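You operate a simulated robot arm through the tools that you are given. There is no shell and no other tool.

You run a simulated two-armed robot. Do the job below in one go: nothing can be reset, and whatever is moved stays where it is left.

JOB
Check the guide bush with both pin gauges.
Fine: first try NO GO on its mouth and put it back; then push GO home and leave it in. Set down upright: pin gauge.

The check looks at the end state, three seconds after you hand in, the way a careful person would. Anything else that was tipped, shoved, dropped, spilled or broken makes it a failure.

ROBOT AND FRAMES
Two 7-joint arms with fingered hands on one trunk that stands fixed in place. Base frame: the origin is at the foot of the trunk, x ahead of it, y to its left, z up. Lengths are in m, angles in degrees, forces in N, time in s.
The left shoulder is at [0.054, 0.124, 1.159], the right one opposite. With the tool pointing down near the work surface each hand reaches from about 0.1 to 0.82 m from the base axis, measured 20 degrees to its own side. Payload 3.6 kg a hand.
The TCP of each hand is the grasp point between the finger pads, 0.034 m short of the fingertips. In the tool frame z runs along the fingers and y along their closing line. Largest opening 0.116 m; the body of the gripper starts 0.04 m behind the TCP. The gripper is a hand of 5 fingers: y runs from the thumb to the fingers, the wrist lies at [-0.016, -0.16, -0.164] in the tool frame, and closing takes about 1.5 s.
Orientation is told as [roll, pitch, yaw] about the base's x, y, z axes, in that order, counted from this pose: with the fingers straight down and the wrist toward the robot, the tool's x, y and z point along [0, 1, 0], [1, 0, 0] and [0, 0, -1] of the base frame.

CONTROLS
- The arms move only by the tool drive_tool. It takes "left_plan", "right_plan" or both (then of equal length, played together; a hand with none holds still); each is a list that holds one entry, the list of rows, each a list of 6 numbers: the shift along the base's x, y, z in m, then the turn, a rotation vector about the base's x, y, z in degrees. In form: [[[dx, dy, dz, wx, wy, wz], ...]]. A call has 1 to 20 rows; each row shifts and turns the commanded pose from where the row before left it. "left_grip" and "right_grip" are, for a hand that has rows, the opening in per cent of the stroke, from 0 (shut) to 100 (fully open), set as the call begins (left out, the last holds). Rows are played at 5 a second. More than 0.05 m and 8.6 degrees between two rows, or a gripper value outside its range, and nothing of the call is played. Where a pose cannot be reached the arm comes as near as it can. A force on the tool above 50 N (or 10 N above the force at the start of the call, whichever is more), or a blocked arm, ends the call early, and 0.2 s more pass. Each finger travels about 0.153 m/s and halts on what it meets, pressing with about 25 N; the grip force reading is that of the motor and also rises with nothing between the fingers. The clock runs only during rows and for 0.2 s after the last one: add rows that do not move to give the fingers time. The reply holds the time, the measured pose of the TCP, the force on the tool along the base axes, the opening and the grip force, in the units named above and with some noise, with the torque about the TCP (base axes, N m) and any sound that the robot's microphone picked up, and new pictures: "views" is both (left out), scene, wrist or none (wrist: the cameras of the hands that moved).
- Cameras (640 x 400 px; columns grow to the right, rows downward): "scene" is now at [0.1377, -0.0233, 1.3213]; the picture's right is [-0.28, -0.96, -0.00], its down [-0.65, 0.19, -0.74] and it looks along [0.71, -0.20, -0.67] (base axes); focal length 372 px, centre (320, 200). "left" rides on the left gripper at [-0.069, -0.134, -0.11] in its tool frame; the picture's right is [-0.77, -0.19, 0.61], its down [0.59, -0.58, 0.56] and it looks along [0.25, 0.80, 0.55] (tool axes); focal length 256 px, centre (320, 200). "right" rides on the right gripper at [0.069, -0.134, -0.11] in its tool frame; the picture's right is [-0.77, 0.19, -0.61], its down [-0.59, -0.58, 0.56] and it looks along [-0.25, 0.79, 0.55] (tool axes); focal length 256 px, centre (320, 200). There is no depth. A picture from a camera that has moved, and an enlarged one, comes with that camera's place and axes in the base frame and with its lens.
- move_column(by): slides the trunk up (or, below 0, down) by that many m; the arms and the scene camera ride with it, the base frame stays. It gives what a move gives, with no picture.
- curl_fingers(index, middle, ring, little, thumb_bend, thumb_turn, hand): sets how far each is bent, from 0 (flat) to 1 (curled in); at 0.3 the hand is open as for a grip, at 0.7 the pads meet at the TCP. One left out holds its place. A second passes; each finger stops where it meets its share of the squeeze, and holds until it gets a number again. A gripper value or a shape takes the hand back. It gives what a move gives, with no picture; readings hold the bend of each and the force on index, middle, ring, little, thumb and palm. thumb_turn goes from beside the hand (0) to across from the fingers (1), as for a grip.
- preshape(shape, hand): the hand has 5 fingers and takes this shape, open, in about a second: jaw (thumb against the fingers, like two jaws); tri (thumb and two fingers); tip (a fingertip pinch); poke (one finger out to press); point (the index stretched); flat (the hand flat); cup (the hand cupped); fist (a fist). The gripper value then closes the fingers along that shape, each until it touches; the sizes above hold for jaw. It gives what a move gives, with no picture.
- turn_head(pan, tilt): turns the head with the scene camera to pan (to the left, within 86 degrees either way) and tilt (down, from -29 to 69), counted from straight ahead of the robot. It gives what a move gives, and a new picture of the scene camera.
- zoom(camera, box): a new picture of the part [left, top, right, bottom] of that camera's present view, enlarged. It takes no simulated time.
- hand_in(): hands the job in; it is judged then, once.

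Nothing tells you positions but the pictures and the camera data. Unless the task says otherwise, let go and move clear before handing in.

The tools are called after ">>>" as a command line: name --argument value ..., lists and objects as JSON in quotes. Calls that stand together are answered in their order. drive_tool: Moves the arms, as the interface text tells. Its arguments: {"type":"object","properties":{"left_plan":{"type":"array"},"left_grip":{"type":"number"},"right_plan":{"type":"array"},"right_grip":{"type":"number"},"views":{"type":"string","enum":["both","scene","wrist","none"]}},"required":[]} The other tools are called the same way: move_column (by) slides the trunk up or down; preshape (shape, hand) gives the hand a shape; curl_fingers (index, middle, ring, little, thumb_bend, thumb_turn, hand) moves the fingers one by one; turn_head (pan, tilt) turns the head that bears the scene camera; zoom (camera, box) takes an enlarged picture of a part of a camera's view; hand_in () hands the job in.

At the start:

```text
time: 0.0
left_eef_pos: [0.5462, 0.0909, 1.0205]
left_ee_rot: [-0.1, 0.0, 0.1]
left_wrist_force: [0.1, -1.0, 0.4]
left_ft_torque: [-0.01, -0.02, 0.01]
left_width: 0.1161
left_grip_force: 0.1
left_shape: jaw
left_bend: [0.3, 0.3, 0.3, 0.3, 0.3, 0.97]
left_finger forces: [0.0, 0.1, 0.0, 0.0, 0.1, 0.1]
right_eef_pos: [0.4845, -0.3125, 1.0519]
right_ee_rot: [0.0, 0.0, 0.2]
right_wrist_force: [-0.8, -0.2, 0.0]
right_ft_torque: [-0.01, 0.0, 0.04]
right_width: 0.1158
right_grip_force: 0.1
right_shape: jaw
right_bend: [0.3, 0.3, 0.3, 0.3, 0.3, 0.97]
right_finger forces: [0.0, 0.0, 0.1, 0.0, 0.0, 0.1]
trunk travel left (down, up): [-0.354, 0.409]
head pan, tilt: [-16.0, 42.4]
```

scene: 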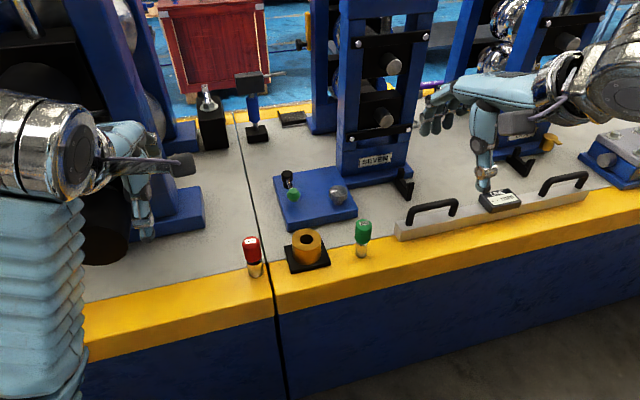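
right: 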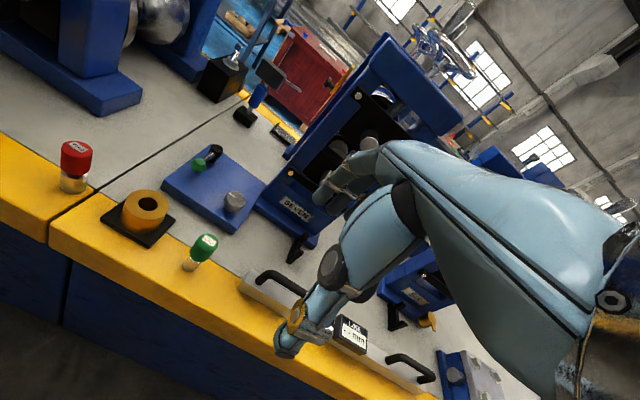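
left: 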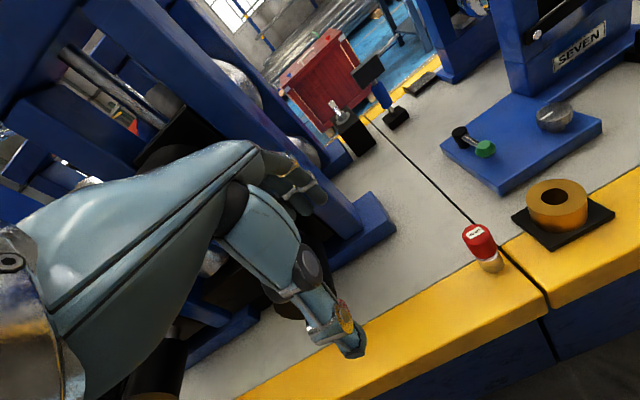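

I see a brass bush on a black base near the table edge, with a red-handled gauge to its left and a green-handled one to its right. I take red to be NO GO and green GO; I'll zoom in to confirm this and to locate everything.

>>> zoom --camera "scene" --box '[220, 210, 400, 300]'

>>> zoom --camera "right" --box '[40, 130, 240, 280]'

>>> zoom --camera "left" --box '[430, 150, 640, 290]'

```text
3.56 times, centred on (310, 255) of scene
camera zoom: at [0.1377, -0.0233, 1.3213], right [-0.28, -0.96, 0.0], down [-0.65, 0.19, -0.74], along [0.71, -0.2, -0.67], focal length 1324 px, centre (356, 4)
```

zoom: 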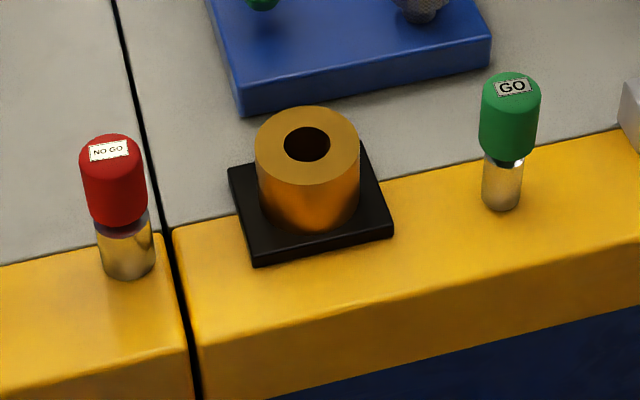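

```text
2.67 times, centred on (140, 205) of right
camera zoom: at [0.3514, -0.2437, 1.1623], right [0.19, -0.77, 0.61], down [-0.58, -0.59, -0.56], along [0.8, -0.25, -0.55], focal length 683 px, centre (800, 187)
```

zoom: 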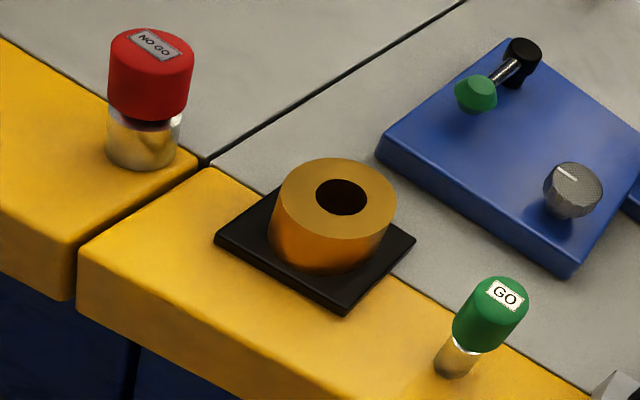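

```text
2.86 times, centred on (535, 220) of left
camera zoom: at [0.4125, 0.0222, 1.1312], right [-0.19, -0.77, -0.61], down [-0.58, 0.59, -0.56], along [0.79, 0.25, -0.55], focal length 731 px, centre (-294, 143)
```

zoom: 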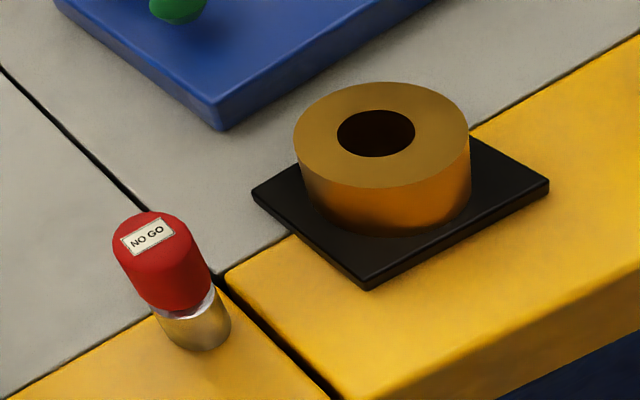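

The red NO GO gauge is at about (0.615, -0.025). The bush hole is at about (0.626, -0.135) with its top near z 0.757, and the green GO gauge is at about (0.603, -0.247); the table is near z 0.70. I'll bring the left hand above NO GO to get a better look.

>>> drive_tool --left_plan '[[[0.0115, -0.0193, -0.02, 0, 0, 0], [0.0115, -0.0193, -0.02, 0, 0, 0], [0.0115, -0.0193, -0.02, 0, 0, 0], [0.0115, -0.0193, -0.02, 0, 0, 0], [0.0115, -0.0193, -0.02, 0, 0, 0], [0.0115, -0.0193, -0.02, 0, 0, 0], [0, 0, 0, 0, 0, 0]]]' --left_grip 100

```text
time: 1.6
left_eef_pos: [0.6132, -0.0258, 0.9008]
left_ee_rot: [0.1, 0.0, 0.1]
left_wrist_force: [-0.5, 0.6, -0.1]
left_ft_torque: [0.0, 0.01, -0.05]
left_width: 0.1161
left_grip_force: 0.0
left_shape: jaw
left_bend: [0.3, 0.3, 0.3, 0.3, 0.3, 0.97]
left_finger forces: [0.0, 0.1, 0.1, 0.1, 0.0, 0.1]
right_eef_pos: [0.4841, -0.3125, 1.0517]
right_ee_rot: [0.0, 0.0, 0.1]
right_wrist_force: [0.3, -0.8, 0.2]
right_ft_torque: [0.02, 0.01, -0.04]
right_width: 0.1159
right_grip_force: 0.1
right_shape: jaw
right_bend: [0.3, 0.3, 0.3, 0.3, 0.3, 0.97]
right_finger forces: [0.1, 0.0, 0.1, 0.1, 0.0, 0.0]
trunk travel left (down, up): [-0.354, 0.409]
head pan, tilt: [-16.0, 42.4]
camera scene: at [0.1376, -0.0231, 1.3213], right [-0.28, -0.96, 0.0], down [-0.65, 0.19, -0.74], along [0.71, -0.2, -0.67], focal length 372 px, centre (320, 200)
camera left: at [0.4812, -0.0942, 1.0119], right [-0.19, -0.77, -0.61], down [-0.58, 0.59, -0.56], along [0.79, 0.25, -0.55], focal length 256 px, centre (320, 200)
```

scene: 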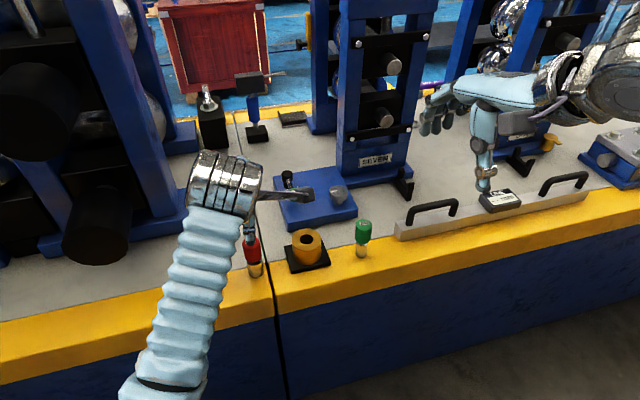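
left: 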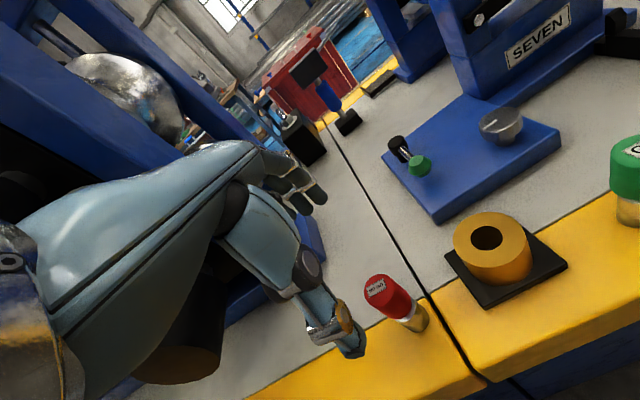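

The left hand is above NO GO with the fingers open fore and aft. I'll zoom in to refine the gauge axis and the height of its handle.

>>> zoom --camera "left" --box '[270, 150, 450, 360]'

>>> zoom --camera "right" --box '[40, 120, 140, 200]'

>>> zoom --camera "right" --box '[160, 220, 240, 280]'

>>> zoom --camera "left" --box '[430, 190, 590, 320]'

```text
1.90 times, centred on (360, 255) of left
camera zoom: at [0.4812, -0.0942, 1.0119], right [-0.19, -0.77, -0.61], down [-0.58, 0.59, -0.56], along [0.79, 0.25, -0.55], focal length 488 px, centre (244, 95)
```

zoom: 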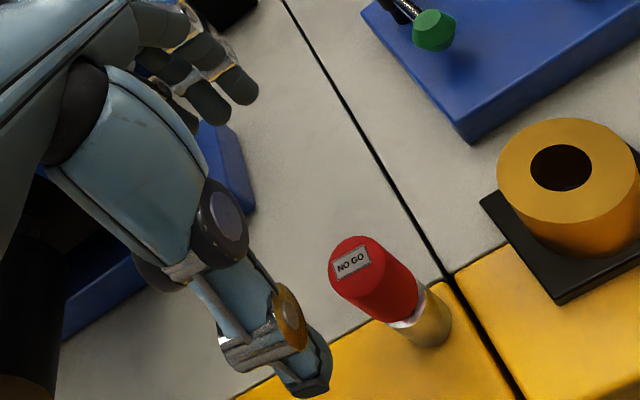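

```text
5.00 times, centred on (90, 160) of right
camera zoom: at [0.3514, -0.2435, 1.1624], right [0.19, -0.77, 0.61], down [-0.58, -0.59, -0.56], along [0.8, -0.25, -0.55], focal length 1280 px, centre (1470, 400)
```

zoom: 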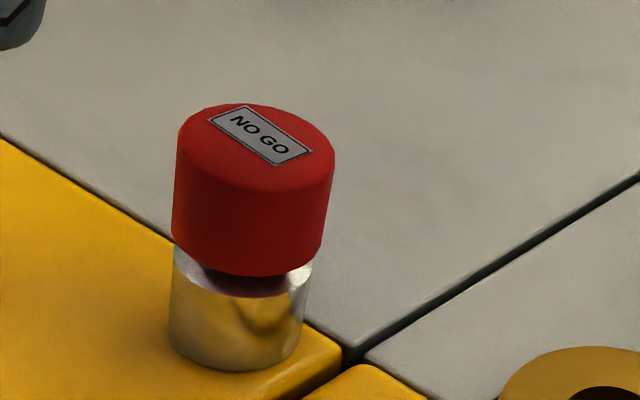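

```text
6.67 times, centred on (200, 250) of right
camera zoom: at [0.3514, -0.2435, 1.1624], right [0.19, -0.77, 0.61], down [-0.58, -0.59, -0.56], along [0.8, -0.25, -0.55], focal length 1707 px, centre (1120, -133)
```

zoom: 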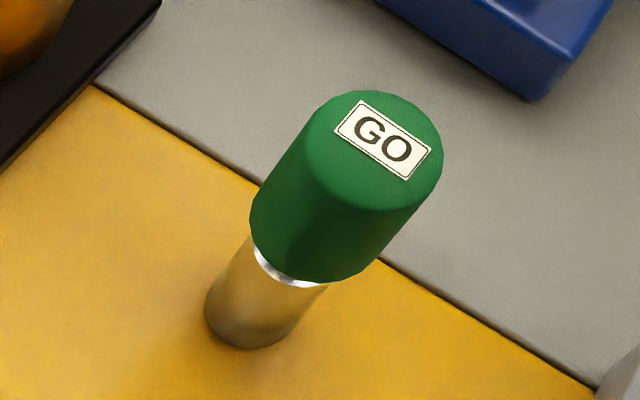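

```text
3.08 times, centred on (510, 255) of left
camera zoom: at [0.4812, -0.0942, 1.0119], right [-0.19, -0.77, -0.61], down [-0.58, 0.59, -0.56], along [0.79, 0.25, -0.55], focal length 788 px, centre (-265, 31)
```

zoom: 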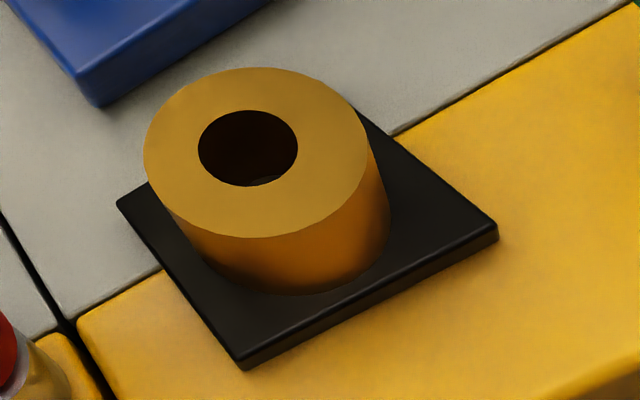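

NO GO's axis works out at about (0.618, -0.0245), with its handle from z ≈ 0.750 to 0.788. I'll move down so the fingertips straddle the handle, then part-close to check centring before gripping.

>>> drive_tool --left_plan '[[[0.0012, 0.0003, -0.018, 0, 0, 0], [0.0012, 0.0003, -0.018, 0, 0, 0], [0.0012, 0.0003, -0.018, 0, 0, 0], [0.0012, 0.0003, -0.018, 0, 0, 0], [0, 0, -0.016, 0, 0, 0], [0, 0, -0.014, 0, 0, 0], [0, 0, -0.012, 0, 0, 0], [0, 0, 0, 0, 0, 0], [0, 0, 0, 0, 0, 0]]]' --left_grip 100

>>> zoom --camera "left" --box '[230, 150, 450, 370]'

>>> zoom --camera "right" --box '[0, 80, 200, 240]'

```text
time: 3.6
left_eef_pos: [0.6194, -0.0236, 0.7854]
left_ee_rot: [0.0, -0.1, 0.0]
left_wrist_force: [-0.9, -0.4, 0.1]
left_ft_torque: [0.02, 0.03, 0.01]
left_width: 0.1158
left_grip_force: 0.0
left_shape: jaw
left_bend: [0.3, 0.3, 0.3, 0.3, 0.3, 0.97]
left_finger forces: [0.1, 0.0, 0.1, 0.1, 0.1, 0.0]
right_eef_pos: [0.4831, -0.314, 1.0524]
right_ee_rot: [0.0, 0.0, 0.1]
right_wrist_force: [0.2, 0.2, 1.0]
right_ft_torque: [0.01, -0.04, -0.02]
right_width: 0.1159
right_grip_force: 0.0
right_shape: jaw
right_bend: [0.3, 0.3, 0.3, 0.3, 0.3, 0.97]
right_finger forces: [0.0, 0.1, 0.1, 0.1, 0.1, 0.0]
trunk travel left (down, up): [-0.354, 0.409]
head pan, tilt: [-16.0, 42.4]
camera scene: at [0.1378, -0.0236, 1.3213], right [-0.28, -0.96, 0.0], down [-0.65, 0.19, -0.74], along [0.71, -0.2, -0.67], focal length 372 px, centre (320, 200)
camera left: at [0.4864, -0.0923, 0.8966], right [-0.19, -0.77, -0.61], down [-0.58, 0.59, -0.56], along [0.79, 0.25, -0.55], focal length 256 px, centre (320, 200)
```

scene: 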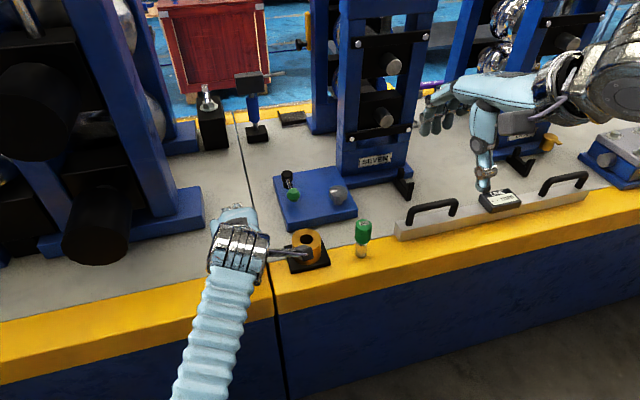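
left: 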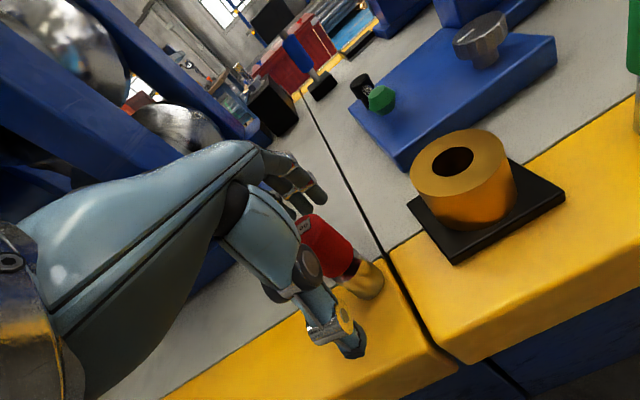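

```text
1.82 times, centred on (340, 260) of left
camera zoom: at [0.4864, -0.0923, 0.8966], right [-0.19, -0.77, -0.61], down [-0.58, 0.59, -0.56], along [0.79, 0.25, -0.55], focal length 465 px, centre (284, 91)
```

zoom: 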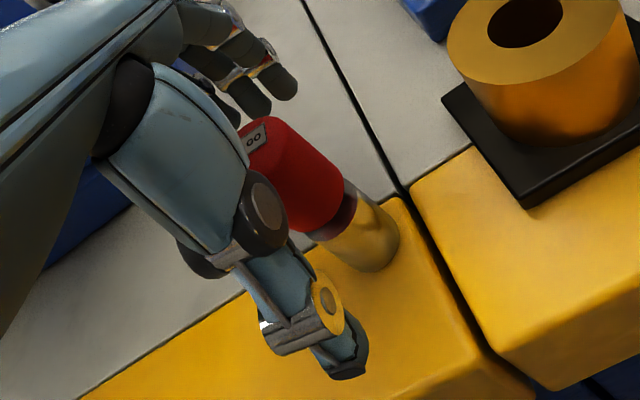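

```text
2.50 times, centred on (100, 160) of right
camera zoom: at [0.3514, -0.2439, 1.1623], right [0.19, -0.77, 0.61], down [-0.58, -0.59, -0.56], along [0.8, -0.25, -0.55], focal length 640 px, centre (870, 300)
```

zoom: 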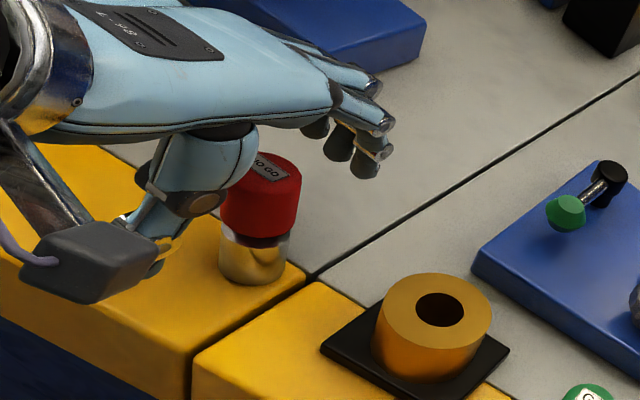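

The handle sits between the thumb and fingers. I'll close part way and check the centring.

>>> drive_tool --left_plan '[[[0, 0, 0, 0, 0, 0], [0, 0, 0, 0, 0, 0], [0, 0, 0, 0, 0, 0], [0, 0, 0, 0, 0, 0]]]' --left_grip 52 --views "none"

>>> zoom --camera "left" --box '[230, 150, 430, 350]'

>>> zoom --camera "right" --box '[20, 80, 140, 180]'

```text
time: 4.6
left_eef_pos: [0.6186, -0.0235, 0.7863]
left_ee_rot: [-0.1, 0.0, 0.2]
left_wrist_force: [0.2, -0.2, 0.4]
left_ft_torque: [0.0, 0.01, -0.02]
left_width: 0.0606
left_grip_force: 0.0
left_shape: jaw
left_bend: [0.39, 0.44, 0.61, 0.59, 0.63, 1.0]
left_finger forces: [0.0, 0.1, 0.0, 0.1, 0.0, 0.1]
right_eef_pos: [0.4836, -0.3126, 1.0514]
right_ee_rot: [0.0, 0.0, 0.1]
right_wrist_force: [0.2, -0.3, 0.0]
right_ft_torque: [-0.02, -0.04, -0.01]
right_width: 0.116
right_grip_force: 0.1
right_shape: jaw
right_bend: [0.3, 0.3, 0.3, 0.3, 0.3, 0.97]
right_finger forces: [0.0, 0.0, 0.1, 0.0, 0.0, 0.0]
trunk travel left (down, up): [-0.354, 0.409]
head pan, tilt: [-16.0, 42.4]
```

```text
2.00 times, centred on (330, 250) of left
camera zoom: at [0.4864, -0.0923, 0.8967], right [-0.19, -0.77, -0.61], down [-0.58, 0.59, -0.56], along [0.79, 0.25, -0.55], focal length 512 px, centre (300, 100)
```

zoom: 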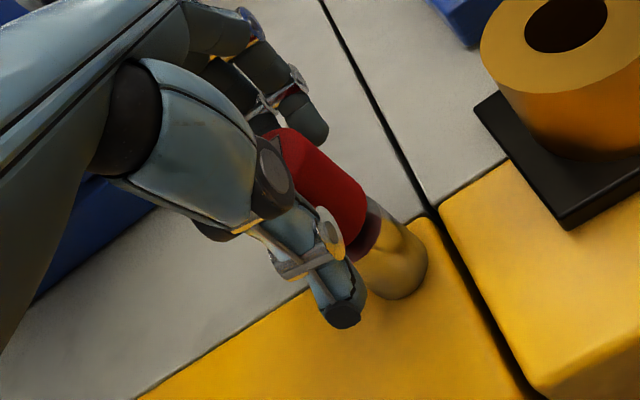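

```text
4.00 times, centred on (80, 130) of right
camera zoom: at [0.3514, -0.2439, 1.1623], right [0.19, -0.77, 0.61], down [-0.58, -0.59, -0.56], along [0.8, -0.25, -0.55], focal length 1024 px, centre (1280, 480)
```

zoom: 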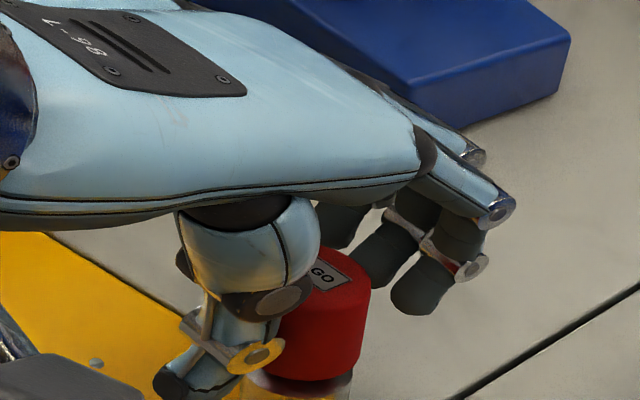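

>>> drive_tool --left_plan '[[[0, 0, 0, 0, 0, 0], [0, 0, 0, 0, 0, 0], [0, 0, 0, 0, 0, 0]]]' --left_grip 42 --views "none"

>>> zoom --camera "left" --box '[230, 150, 430, 350]'

>>> zoom --camera "right" --box '[20, 80, 140, 180]'

```text
time: 5.4
left_eef_pos: [0.6192, -0.0218, 0.7873]
left_ee_rot: [0.0, 0.0, 0.2]
left_wrist_force: [-1.3, 0.1, 0.0]
left_ft_torque: [-0.03, 0.03, 0.01]
left_width: 0.0493
left_grip_force: 0.2
left_shape: jaw
left_bend: [0.44, 0.48, 0.64, 0.63, 0.67, 1.0]
left_finger forces: [0.1, 0.1, 0.0, 0.0, 0.6, 0.0]
right_eef_pos: [0.485, -0.3115, 1.0527]
right_ee_rot: [0.0, 0.0, 0.1]
right_wrist_force: [-0.1, -0.2, -0.5]
right_ft_torque: [0.01, 0.0, 0.0]
right_width: 0.1157
right_grip_force: 0.0
right_shape: jaw
right_bend: [0.3, 0.3, 0.3, 0.3, 0.3, 0.97]
right_finger forces: [0.1, 0.1, 0.0, 0.0, 0.1, 0.1]
trunk travel left (down, up): [-0.354, 0.409]
head pan, tilt: [-16.0, 42.4]
```

```text
2.00 times, centred on (330, 250) of left
camera zoom: at [0.4863, -0.0923, 0.8967], right [-0.19, -0.77, -0.61], down [-0.58, 0.59, -0.56], along [0.79, 0.25, -0.55], focal length 512 px, centre (300, 100)
```

zoom: 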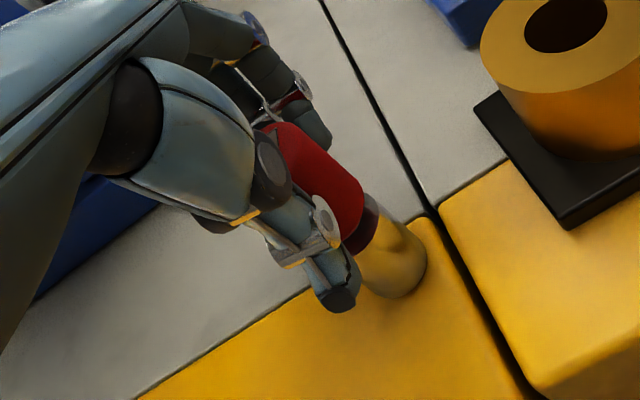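

```text
4.00 times, centred on (80, 130) of right
camera zoom: at [0.3513, -0.2439, 1.1623], right [0.19, -0.77, 0.61], down [-0.58, -0.59, -0.56], along [0.8, -0.25, -0.55], focal length 1024 px, centre (1280, 480)
```

zoom: 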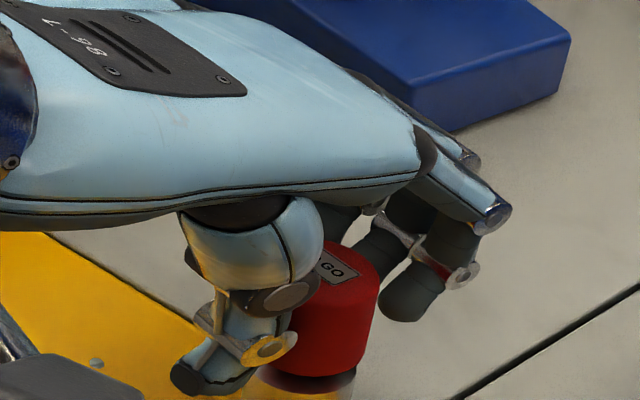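

The thumb touched first and nudged the handle by 2–3 mm. I'll back the hand off toward −x so the gauge settles and sits centred between thumb and fingers.

>>> drive_tool --left_plan '[[[-0.003, 0, 0, 0, 0, 0], [-0.003, 0, 0, 0, 0, 0], [-0.003, 0, 0, 0, 0, 0], [0, 0, 0, 0, 0, 0]]]' --left_grip 46 --views "none"

>>> zoom --camera "left" --box '[230, 150, 430, 350]'

>>> zoom --camera "right" --box '[20, 80, 140, 180]'

```text
time: 6.4
left_eef_pos: [0.6104, -0.0237, 0.7859]
left_ee_rot: [0.0, 0.0, 0.1]
left_wrist_force: [1.6, 0.1, -0.2]
left_ft_torque: [0.01, -0.02, 0.02]
left_width: 0.0531
left_grip_force: 0.1
left_shape: jaw
left_bend: [0.42, 0.47, 0.63, 0.62, 0.66, 1.0]
left_finger forces: [0.0, 0.0, 0.1, 0.0, 0.1, 0.1]
right_eef_pos: [0.4849, -0.3132, 1.0512]
right_ee_rot: [0.0, 0.1, 0.1]
right_wrist_force: [-0.7, 0.2, 0.0]
right_ft_torque: [0.01, -0.03, 0.03]
right_width: 0.1157
right_grip_force: 0.0
right_shape: jaw
right_bend: [0.3, 0.3, 0.3, 0.3, 0.3, 0.97]
right_finger forces: [0.0, 0.0, 0.0, 0.1, 0.0, 0.0]
trunk travel left (down, up): [-0.354, 0.409]
head pan, tilt: [-16.0, 42.4]
```

```text
2.00 times, centred on (330, 250) of left
camera zoom: at [0.4775, -0.0932, 0.8967], right [-0.19, -0.77, -0.61], down [-0.58, 0.59, -0.56], along [0.79, 0.25, -0.55], focal length 512 px, centre (300, 100)
```

zoom: 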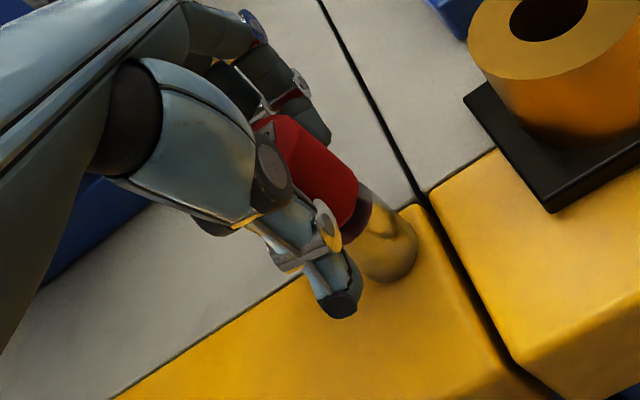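

```text
4.00 times, centred on (80, 130) of right
camera zoom: at [0.3514, -0.2439, 1.1623], right [0.19, -0.77, 0.61], down [-0.58, -0.59, -0.56], along [0.8, -0.25, -0.55], focal length 1024 px, centre (1280, 480)
```

zoom: 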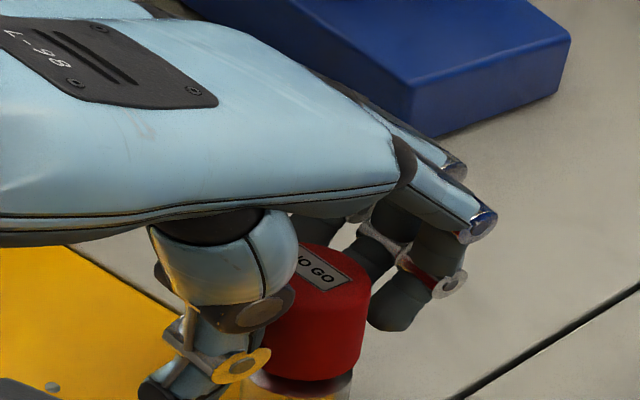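

>>> drive_tool --left_plan '[[[0, 0, 0, 0, 0, 0], [0, 0, 0, 0, 0, 0], [0, 0, 0, 0, 0, 0]]]' --left_grip 38 --views "none"

>>> zoom --camera "left" --box '[250, 170, 400, 310]'

>>> zoom --camera "right" --box '[20, 80, 140, 180]'

```text
time: 7.2
left_eef_pos: [0.6117, -0.0249, 0.786]
left_ee_rot: [0.0, 0.0, 0.2]
left_wrist_force: [0.1, 0.1, 0.0]
left_ft_torque: [0.0, -0.02, 0.01]
left_width: 0.0445
left_grip_force: 0.0
left_shape: jaw
left_bend: [0.46, 0.5, 0.65, 0.64, 0.69, 1.0]
left_finger forces: [0.0, 0.0, 0.0, 0.0, 0.1, 0.1]
right_eef_pos: [0.485, -0.313, 1.0519]
right_ee_rot: [-0.1, 0.1, 0.1]
right_wrist_force: [-0.7, -0.3, -0.4]
right_ft_torque: [0.01, -0.01, 0.0]
right_width: 0.1154
right_grip_force: 0.0
right_shape: jaw
right_bend: [0.3, 0.3, 0.3, 0.3, 0.3, 0.97]
right_finger forces: [0.0, 0.0, 0.0, 0.1, 0.0, 0.1]
trunk travel left (down, up): [-0.354, 0.409]
head pan, tilt: [-16.0, 42.4]
```

```text
2.86 times, centred on (325, 240) of left
camera zoom: at [0.4775, -0.0932, 0.8966], right [-0.19, -0.77, -0.61], down [-0.58, 0.59, -0.56], along [0.79, 0.25, -0.55], focal length 731 px, centre (306, 86)
```

zoom: 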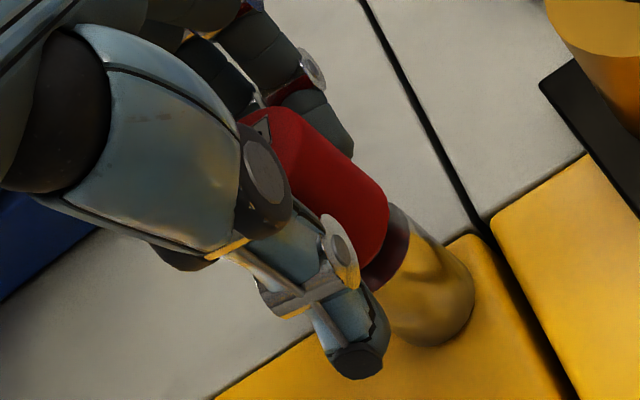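

```text
4.00 times, centred on (80, 130) of right
camera zoom: at [0.3514, -0.2439, 1.1623], right [0.19, -0.77, 0.61], down [-0.58, -0.59, -0.56], along [0.8, -0.25, -0.55], focal length 1024 px, centre (1280, 480)
```

zoom: 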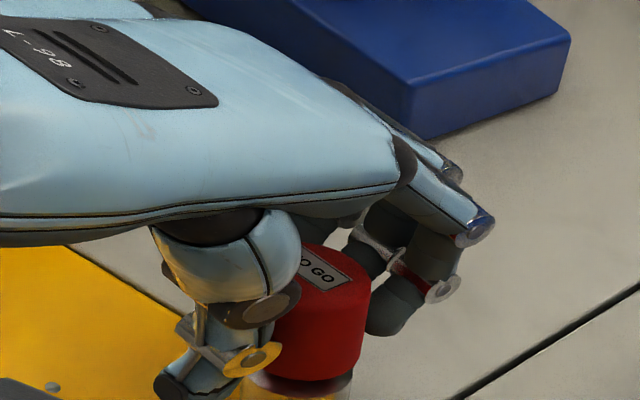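

Nothing is touching yet at 44 mm and the handle looks centred. I'll close the rest of the way.

>>> drive_tool --left_plan '[[[0, 0, 0, 0, 0, 0], [0, 0, 0, 0, 0, 0], [0, 0, 0, 0, 0, 0]]]' --left_grip 33 --views "none"

>>> zoom --camera "left" --box '[250, 170, 400, 310]'

>>> zoom --camera "right" --box '[20, 80, 140, 180]'

```text
time: 8.0
left_eef_pos: [0.6096, -0.0251, 0.7858]
left_ee_rot: [0.1, 0.0, 0.1]
left_wrist_force: [0.7, -0.7, -0.6]
left_ft_torque: [-0.02, 0.01, 0.0]
left_width: 0.0389
left_grip_force: 0.0
left_shape: jaw
left_bend: [0.48, 0.52, 0.67, 0.65, 0.7, 1.0]
left_finger forces: [0.2, 0.0, 0.0, 0.0, 0.1, 0.0]
right_eef_pos: [0.4844, -0.3124, 1.0517]
right_ee_rot: [-0.1, 0.1, 0.2]
right_wrist_force: [0.3, 0.2, 0.0]
right_ft_torque: [0.01, -0.03, -0.01]
right_width: 0.116
right_grip_force: 0.0
right_shape: jaw
right_bend: [0.3, 0.3, 0.3, 0.3, 0.3, 0.97]
right_finger forces: [0.0, 0.1, 0.0, 0.0, 0.0, 0.1]
trunk travel left (down, up): [-0.354, 0.409]
head pan, tilt: [-16.0, 42.4]
```

```text
2.86 times, centred on (325, 240) of left
camera zoom: at [0.4775, -0.0932, 0.8966], right [-0.19, -0.77, -0.61], down [-0.58, 0.59, -0.56], along [0.79, 0.25, -0.55], focal length 731 px, centre (306, 86)
```

zoom: 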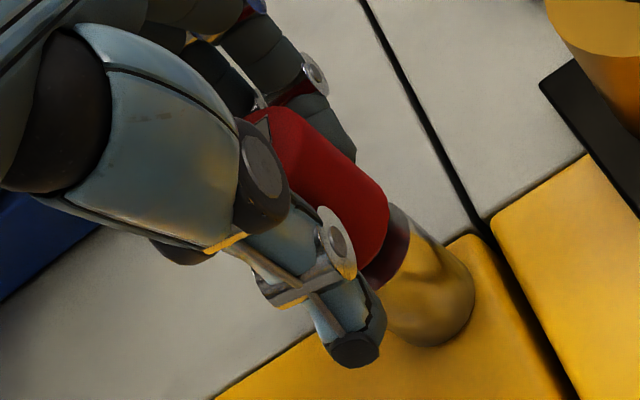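

```text
4.00 times, centred on (80, 130) of right
camera zoom: at [0.3514, -0.2439, 1.1623], right [0.19, -0.77, 0.61], down [-0.58, -0.59, -0.56], along [0.8, -0.25, -0.55], focal length 1024 px, centre (1280, 480)
```

zoom: 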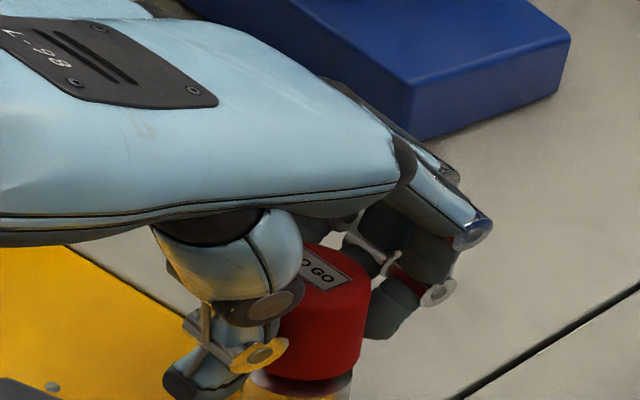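

Both sides are just about touching and the handle hasn't moved. Now I'll squeeze.

>>> drive_tool --left_plan '[[[0, 0, 0, 0, 0, 0], [0, 0, 0, 0, 0, 0], [0, 0, 0, 0, 0, 0], [0, 0, 0, 0, 0, 0], [0, 0, 0, 0, 0, 0]]]' --left_grip 0 --views "none"

>>> zoom --camera "left" --box '[250, 170, 400, 310]'

>>> zoom --camera "right" --box '[20, 80, 140, 180]'

```text
time: 9.2
left_eef_pos: [0.6124, -0.024, 0.7868]
left_ee_rot: [0.0, 0.0, 0.1]
left_wrist_force: [1.2, 0.4, 2.3]
left_ft_torque: [0.04, -0.2, 0.03]
left_width: 0.0287
left_grip_force: 25.0
left_shape: jaw
left_bend: [0.51, 0.55, 0.69, 0.68, 0.7, 1.0]
left_finger forces: [14.2, 9.6, 0.0, 0.0, 21.9, 0.0]
right_eef_pos: [0.4844, -0.3123, 1.0526]
right_ee_rot: [0.1, 0.0, 0.0]
right_wrist_force: [1.0, 0.2, 0.1]
right_ft_torque: [0.04, -0.02, -0.01]
right_width: 0.1158
right_grip_force: 0.0
right_shape: jaw
right_bend: [0.3, 0.3, 0.3, 0.3, 0.3, 0.97]
right_finger forces: [0.1, 0.0, 0.0, 0.1, 0.0, 0.1]
trunk travel left (down, up): [-0.354, 0.409]
head pan, tilt: [-16.0, 42.4]
```

```text
2.86 times, centred on (325, 240) of left
camera zoom: at [0.4775, -0.0931, 0.8969], right [-0.19, -0.77, -0.61], down [-0.58, 0.59, -0.57], along [0.8, 0.25, -0.55], focal length 731 px, centre (306, 86)
```

zoom: 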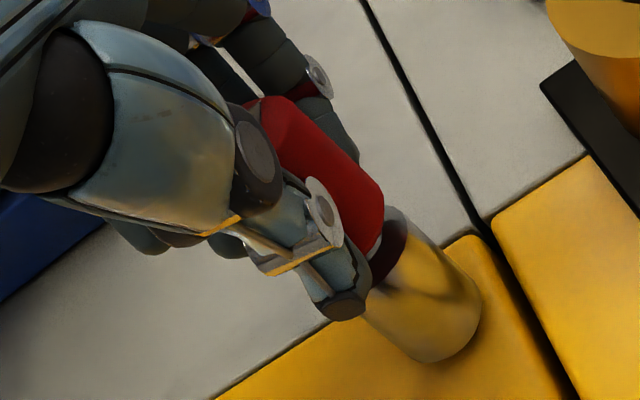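

```text
4.00 times, centred on (80, 130) of right
camera zoom: at [0.3514, -0.2438, 1.1624], right [0.19, -0.77, 0.61], down [-0.58, -0.59, -0.56], along [0.8, -0.25, -0.55], focal length 1024 px, centre (1280, 480)
```

zoom: 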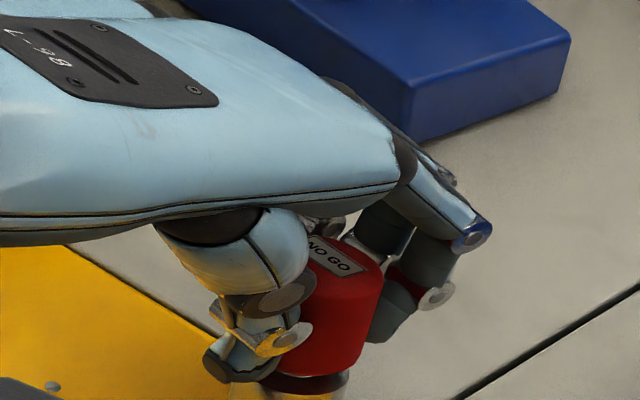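

NO GO is gripped firmly at 25 N but has leaned a few degrees in the pads. I'll lift it slightly and measure the lean so I can correct it by turning the hand.

>>> drive_tool --left_plan '[[[0, 0, 0.01, 0, 0, 0], [0, 0, 0.015, 0, 0, 0], [0, 0, 0.015, 0, 0, 0], [0, 0, 0.015, 0, 0, 0], [0, 0, 0.015, 0, 0, 0], [0, 0, 0, 0, 0, 0], [0, 0, 0, 0, 0, 0]]]' --left_grip 0

>>> zoom --camera "left" --box '[250, 170, 400, 310]'

>>> zoom --camera "right" --box '[0, 40, 140, 180]'

>>> zoom --camera "scene" --box '[200, 190, 340, 300]'

```text
time: 10.8
left_eef_pos: [0.6111, -0.023, 0.8553]
left_ee_rot: [0.0, 0.1, 0.1]
left_wrist_force: [-0.1, 0.8, -3.5]
left_ft_torque: [0.07, 0.02, -0.02]
left_width: 0.0281
left_grip_force: 24.7
left_shape: jaw
left_bend: [0.51, 0.56, 0.69, 0.68, 0.7, 1.0]
left_finger forces: [13.9, 9.0, 0.0, 0.0, 21.8, 0.0]
right_eef_pos: [0.4853, -0.3131, 1.052]
right_ee_rot: [0.0, 0.1, 0.0]
right_wrist_force: [0.3, 0.1, -0.1]
right_ft_torque: [0.0, -0.01, -0.02]
right_width: 0.1159
right_grip_force: 0.1
right_shape: jaw
right_bend: [0.3, 0.3, 0.3, 0.3, 0.3, 0.97]
right_finger forces: [0.0, 0.1, 0.1, 0.0, 0.0, 0.0]
trunk travel left (down, up): [-0.354, 0.409]
head pan, tilt: [-16.0, 42.4]
camera scene: at [0.1381, -0.0236, 1.3212], right [-0.28, -0.96, 0.0], down [-0.65, 0.19, -0.74], along [0.71, -0.2, -0.68], focal length 372 px, centre (320, 200)
camera left: at [0.4782, -0.0917, 0.966], right [-0.19, -0.77, -0.61], down [-0.58, 0.59, -0.56], along [0.79, 0.25, -0.55], focal length 256 px, centre (320, 200)
```

scene: 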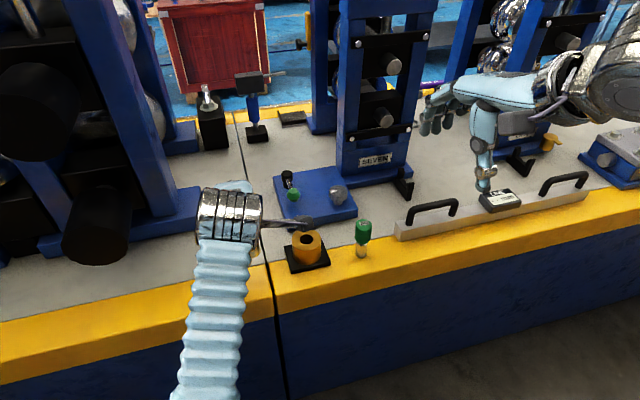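
left: 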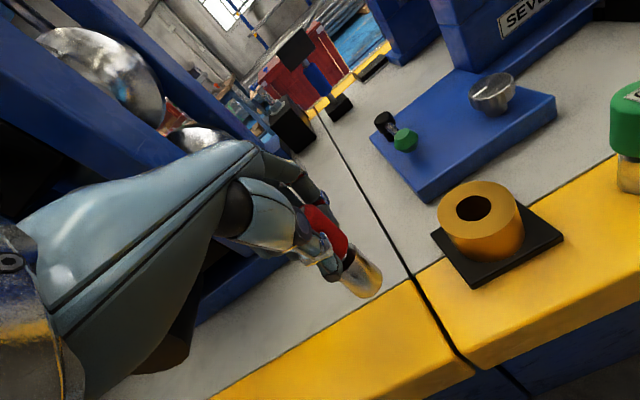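

```text
2.86 times, centred on (325, 240) of left
camera zoom: at [0.4782, -0.0917, 0.966], right [-0.19, -0.77, -0.61], down [-0.58, 0.59, -0.56], along [0.79, 0.25, -0.55], focal length 731 px, centre (306, 86)
```

zoom: 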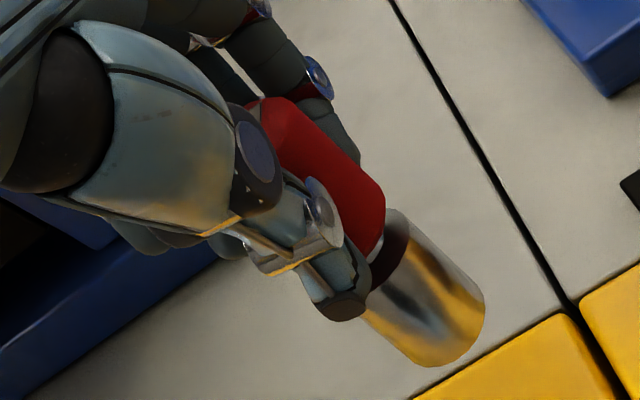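

```text
2.86 times, centred on (70, 110) of right
camera zoom: at [0.3518, -0.244, 1.1621], right [0.19, -0.77, 0.61], down [-0.58, -0.59, -0.56], along [0.79, -0.25, -0.55], focal length 731 px, centre (1034, 457)
```

zoom: 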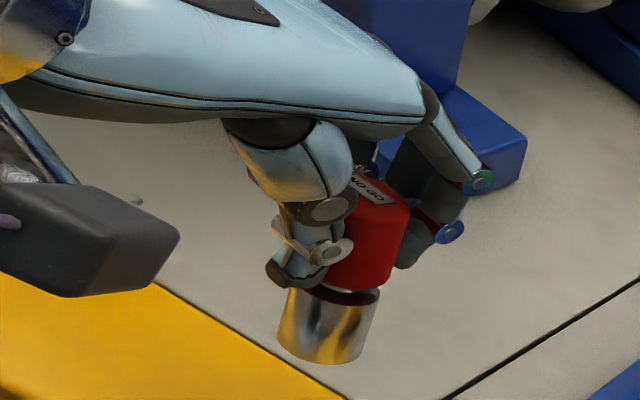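

```text
3.64 times, centred on (270, 245) of scene
camera zoom: at [0.1381, -0.0236, 1.3212], right [-0.28, -0.96, 0.0], down [-0.65, 0.19, -0.74], along [0.71, -0.2, -0.68], focal length 1354 px, centre (502, 36)
```

zoom: 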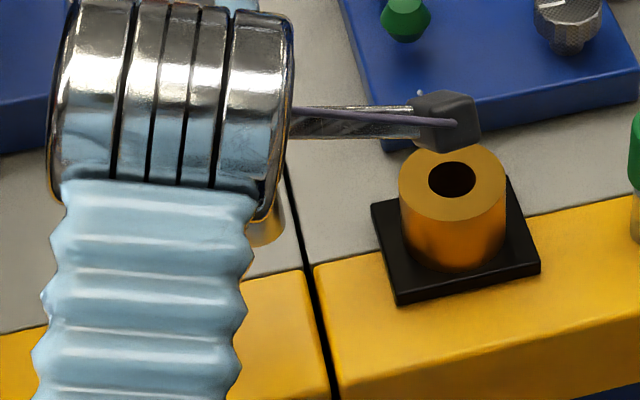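

The grip holds. I'll zoom in tight on the pin from both wrist cameras to measure the lean.

>>> zoom --camera "left" --box '[310, 215, 400, 305]'

>>> zoom --camera "right" --box '[80, 85, 160, 180]'

>>> zoom --camera "scene" --box '[235, 215, 305, 270]'

```text
4.44 times, centred on (355, 260) of left
camera zoom: at [0.4782, -0.0917, 0.966], right [-0.19, -0.77, -0.61], down [-0.58, 0.59, -0.56], along [0.79, 0.25, -0.55], focal length 1138 px, centre (164, -67)
```

zoom: 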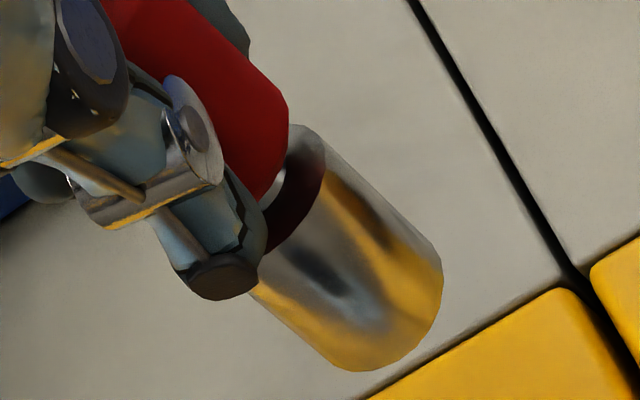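

```text
4.21 times, centred on (120, 132) of right
camera zoom: at [0.3518, -0.244, 1.1621], right [0.19, -0.77, 0.61], down [-0.58, -0.59, -0.56], along [0.79, -0.25, -0.55], focal length 1078 px, centre (1162, 484)
```

zoom: 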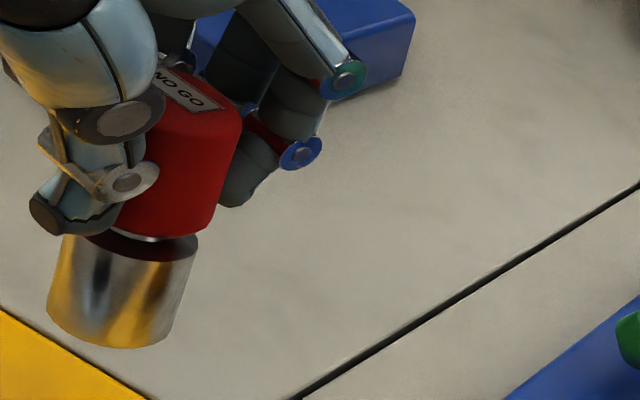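

```text
7.27 times, centred on (270, 242) of scene
camera zoom: at [0.1381, -0.0236, 1.3212], right [-0.28, -0.96, 0.0], down [-0.65, 0.19, -0.74], along [0.71, -0.2, -0.68], focal length 2709 px, centre (684, -109)
```

zoom: 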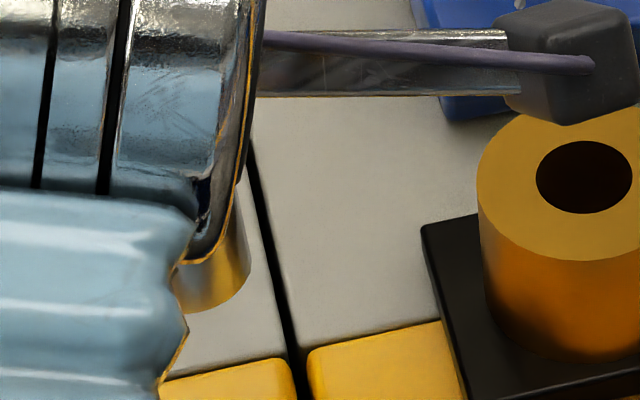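

The pin's lower end leans toward me by about 6°. I'll turn the hand −6.2° about y and carry NO GO over the bush with the pin about 4 cm above it. The right hand will swing aside and yaw left so its camera watches the bush.

>>> drive_tool --left_plan '[[[0, 0, 0.01, 0, -2.07, 0], [0, 0, 0.01, 0, -2.07, 0], [0, 0, 0.01, 0, -2.07, 0], [0.0014, -0.0184, 0, 0, 0, 0], [0.0014, -0.0184, 0, 0, 0, 0], [0.0014, -0.0184, 0, 0, 0, 0], [0.0014, -0.0184, 0, 0, 0, 0], [0.0014, -0.0184, 0, 0, 0, 0], [0.0014, -0.0184, 0, 0, 0, 0], [0, 0, 0, 0, 0, 0]]]' --right_plan '[[[0, -0.01, 0, 0, 0, 2.5], [0, -0.01, 0, 0, 0, 2.5], [0, -0.01, 0, 0, 0, 2.5], [0, -0.01, 0, 0, 0, 2.5], [0, 0, 0, 0, 0, 2.5], [0, 0, 0, 0, 0, 2.5], [0, 0, 0, 0, 0, 2.5], [0, 0, 0, 0, 0, 2.5], [0, 0, 0, 0, 0, 0], [0, 0, 0, 0, 0, 0]]]' --left_grip 0

```text
time: 13.2
left_eef_pos: [0.6415, -0.0873, 0.874]
left_ee_rot: [4.2, -7.3, 2.4]
left_wrist_force: [0.4, 0.1, -3.4]
left_ft_torque: [0.02, 0.03, 0.03]
left_width: 0.0281
left_grip_force: 24.7
left_shape: jaw
left_bend: [0.51, 0.56, 0.69, 0.68, 0.7, 1.0]
left_finger forces: [14.0, 9.2, 0.1, 0.0, 22.2, 0.0]
right_eef_pos: [0.4854, -0.3523, 1.0514]
right_ee_rot: [-0.1, 0.1, 20.1]
right_wrist_force: [-0.4, 0.6, -0.2]
right_ft_torque: [0.01, 0.01, -0.02]
right_width: 0.1157
right_grip_force: 0.0
right_shape: jaw
right_bend: [0.3, 0.3, 0.3, 0.3, 0.3, 0.97]
right_finger forces: [0.1, 0.0, 0.0, 0.1, 0.0, 0.1]
trunk travel left (down, up): [-0.354, 0.409]
head pan, tilt: [-16.0, 42.4]
stopped in row 10 (left hand): the arm was blocked; the commanded pose is now the measured one
camera scene: at [0.1385, -0.0237, 1.3212], right [-0.28, -0.96, 0.0], down [-0.65, 0.19, -0.74], along [0.71, -0.2, -0.68], focal length 372 px, centre (320, 200)
camera right: at [0.3368, -0.3339, 1.1616], right [0.44, -0.66, 0.61], down [-0.34, -0.75, -0.56], along [0.83, 0.04, -0.55], focal length 256 px, centre (320, 200)
camera left: at [0.4992, -0.1694, 0.962], right [-0.07, -0.73, -0.68], down [-0.53, 0.61, -0.59], along [0.84, 0.32, -0.43], focal length 256 px, centre (320, 200)
```

scene: 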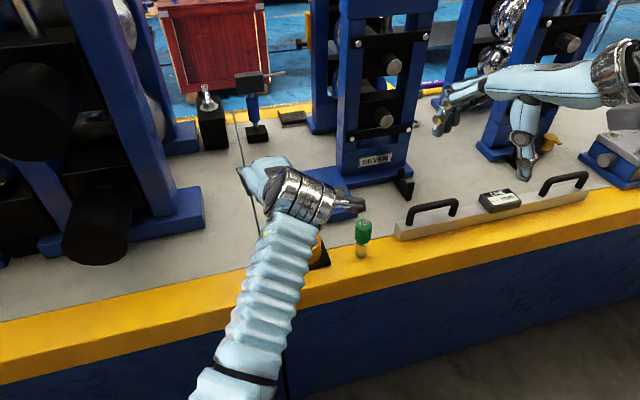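
right: 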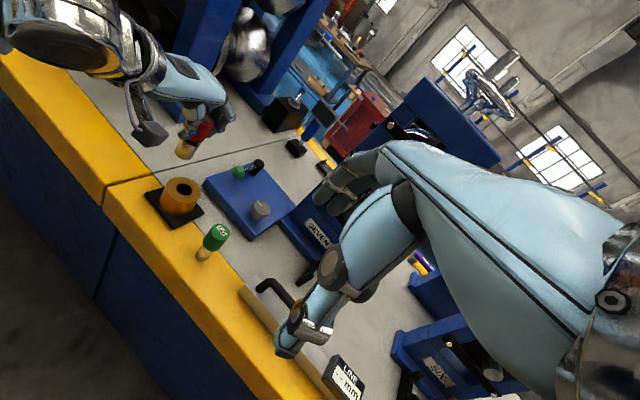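
left: 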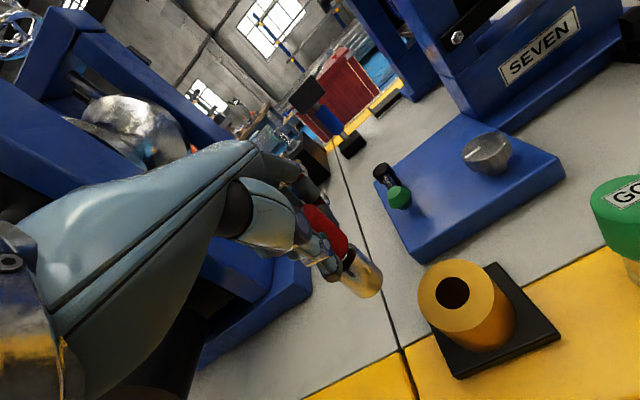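

The left arm stopped short without any contact force; it seems to be at a joint limit when crossing the midline in this orientation. I'll yaw the left hand about −20° so it points along the arm's natural direction and level out the stray roll.

>>> drive_tool --left_plan '[[[-0.003, 0.003, 0.004, -0.6, 0.15, -2.8], [-0.003, 0.003, 0.004, -0.6, 0.15, -2.8], [-0.003, 0.003, 0.004, -0.6, 0.15, -2.8], [-0.003, 0.003, 0.004, -0.6, 0.15, -2.8], [-0.003, 0, 0.004, -0.6, 0.15, -2.8], [-0.003, 0, 0, -0.6, 0.15, -2.8], [-0.002, 0, 0, -0.6, 0.15, -2.8], [0, 0, 0, 0, 0, -2.8], [0, 0, 0, 0, 0, 0]]]' --left_grip 0

```text
time: 15.2
left_eef_pos: [0.6188, -0.0803, 0.8963]
left_ee_rot: [-0.4, -6.8, -19.7]
left_wrist_force: [0.3, -0.4, -3.2]
left_ft_torque: [0.02, 0.03, 0.0]
left_width: 0.0283
left_grip_force: 25.5
left_shape: jaw
left_bend: [0.51, 0.56, 0.69, 0.68, 0.7, 1.0]
left_finger forces: [13.8, 9.3, 0.0, 0.0, 22.1, 0.1]
right_eef_pos: [0.4857, -0.3525, 1.0519]
right_ee_rot: [0.1, 0.0, 20.1]
right_wrist_force: [0.6, -0.2, -0.1]
right_ft_torque: [-0.02, -0.01, -0.01]
right_width: 0.1162
right_grip_force: 0.0
right_shape: jaw
right_bend: [0.3, 0.3, 0.3, 0.3, 0.3, 0.97]
right_finger forces: [0.0, 0.1, 0.1, 0.0, 0.0, 0.0]
trunk travel left (down, up): [-0.354, 0.409]
head pan, tilt: [-16.0, 42.4]
camera scene: at [0.1382, -0.0238, 1.3212], right [-0.28, -0.96, 0.0], down [-0.65, 0.19, -0.74], along [0.71, -0.2, -0.68], focal length 372 px, centre (320, 200)
camera left: at [0.4597, -0.0941, 0.9904], right [-0.37, -0.69, -0.62], down [-0.28, 0.72, -0.63], along [0.89, -0.06, -0.46], focal length 256 px, centre (320, 200)
```

scene: 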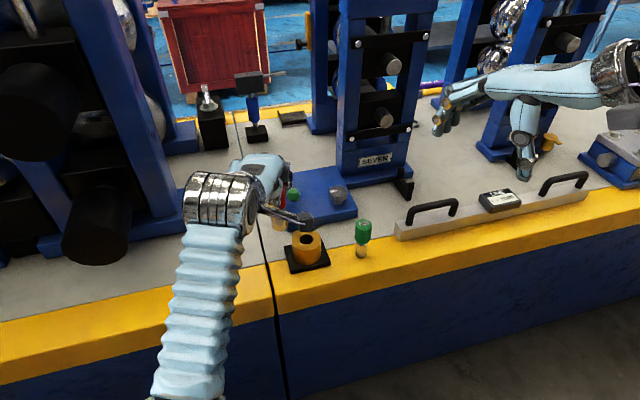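
left: 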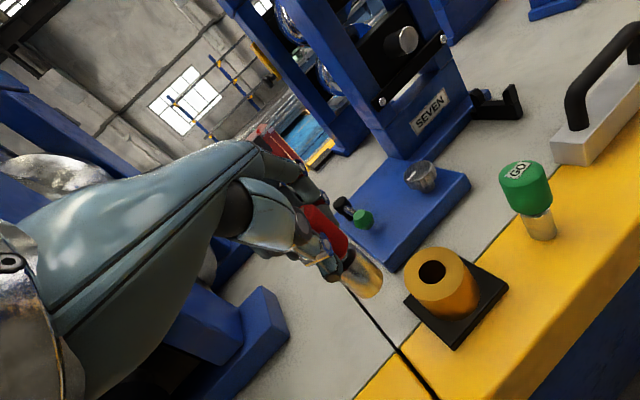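

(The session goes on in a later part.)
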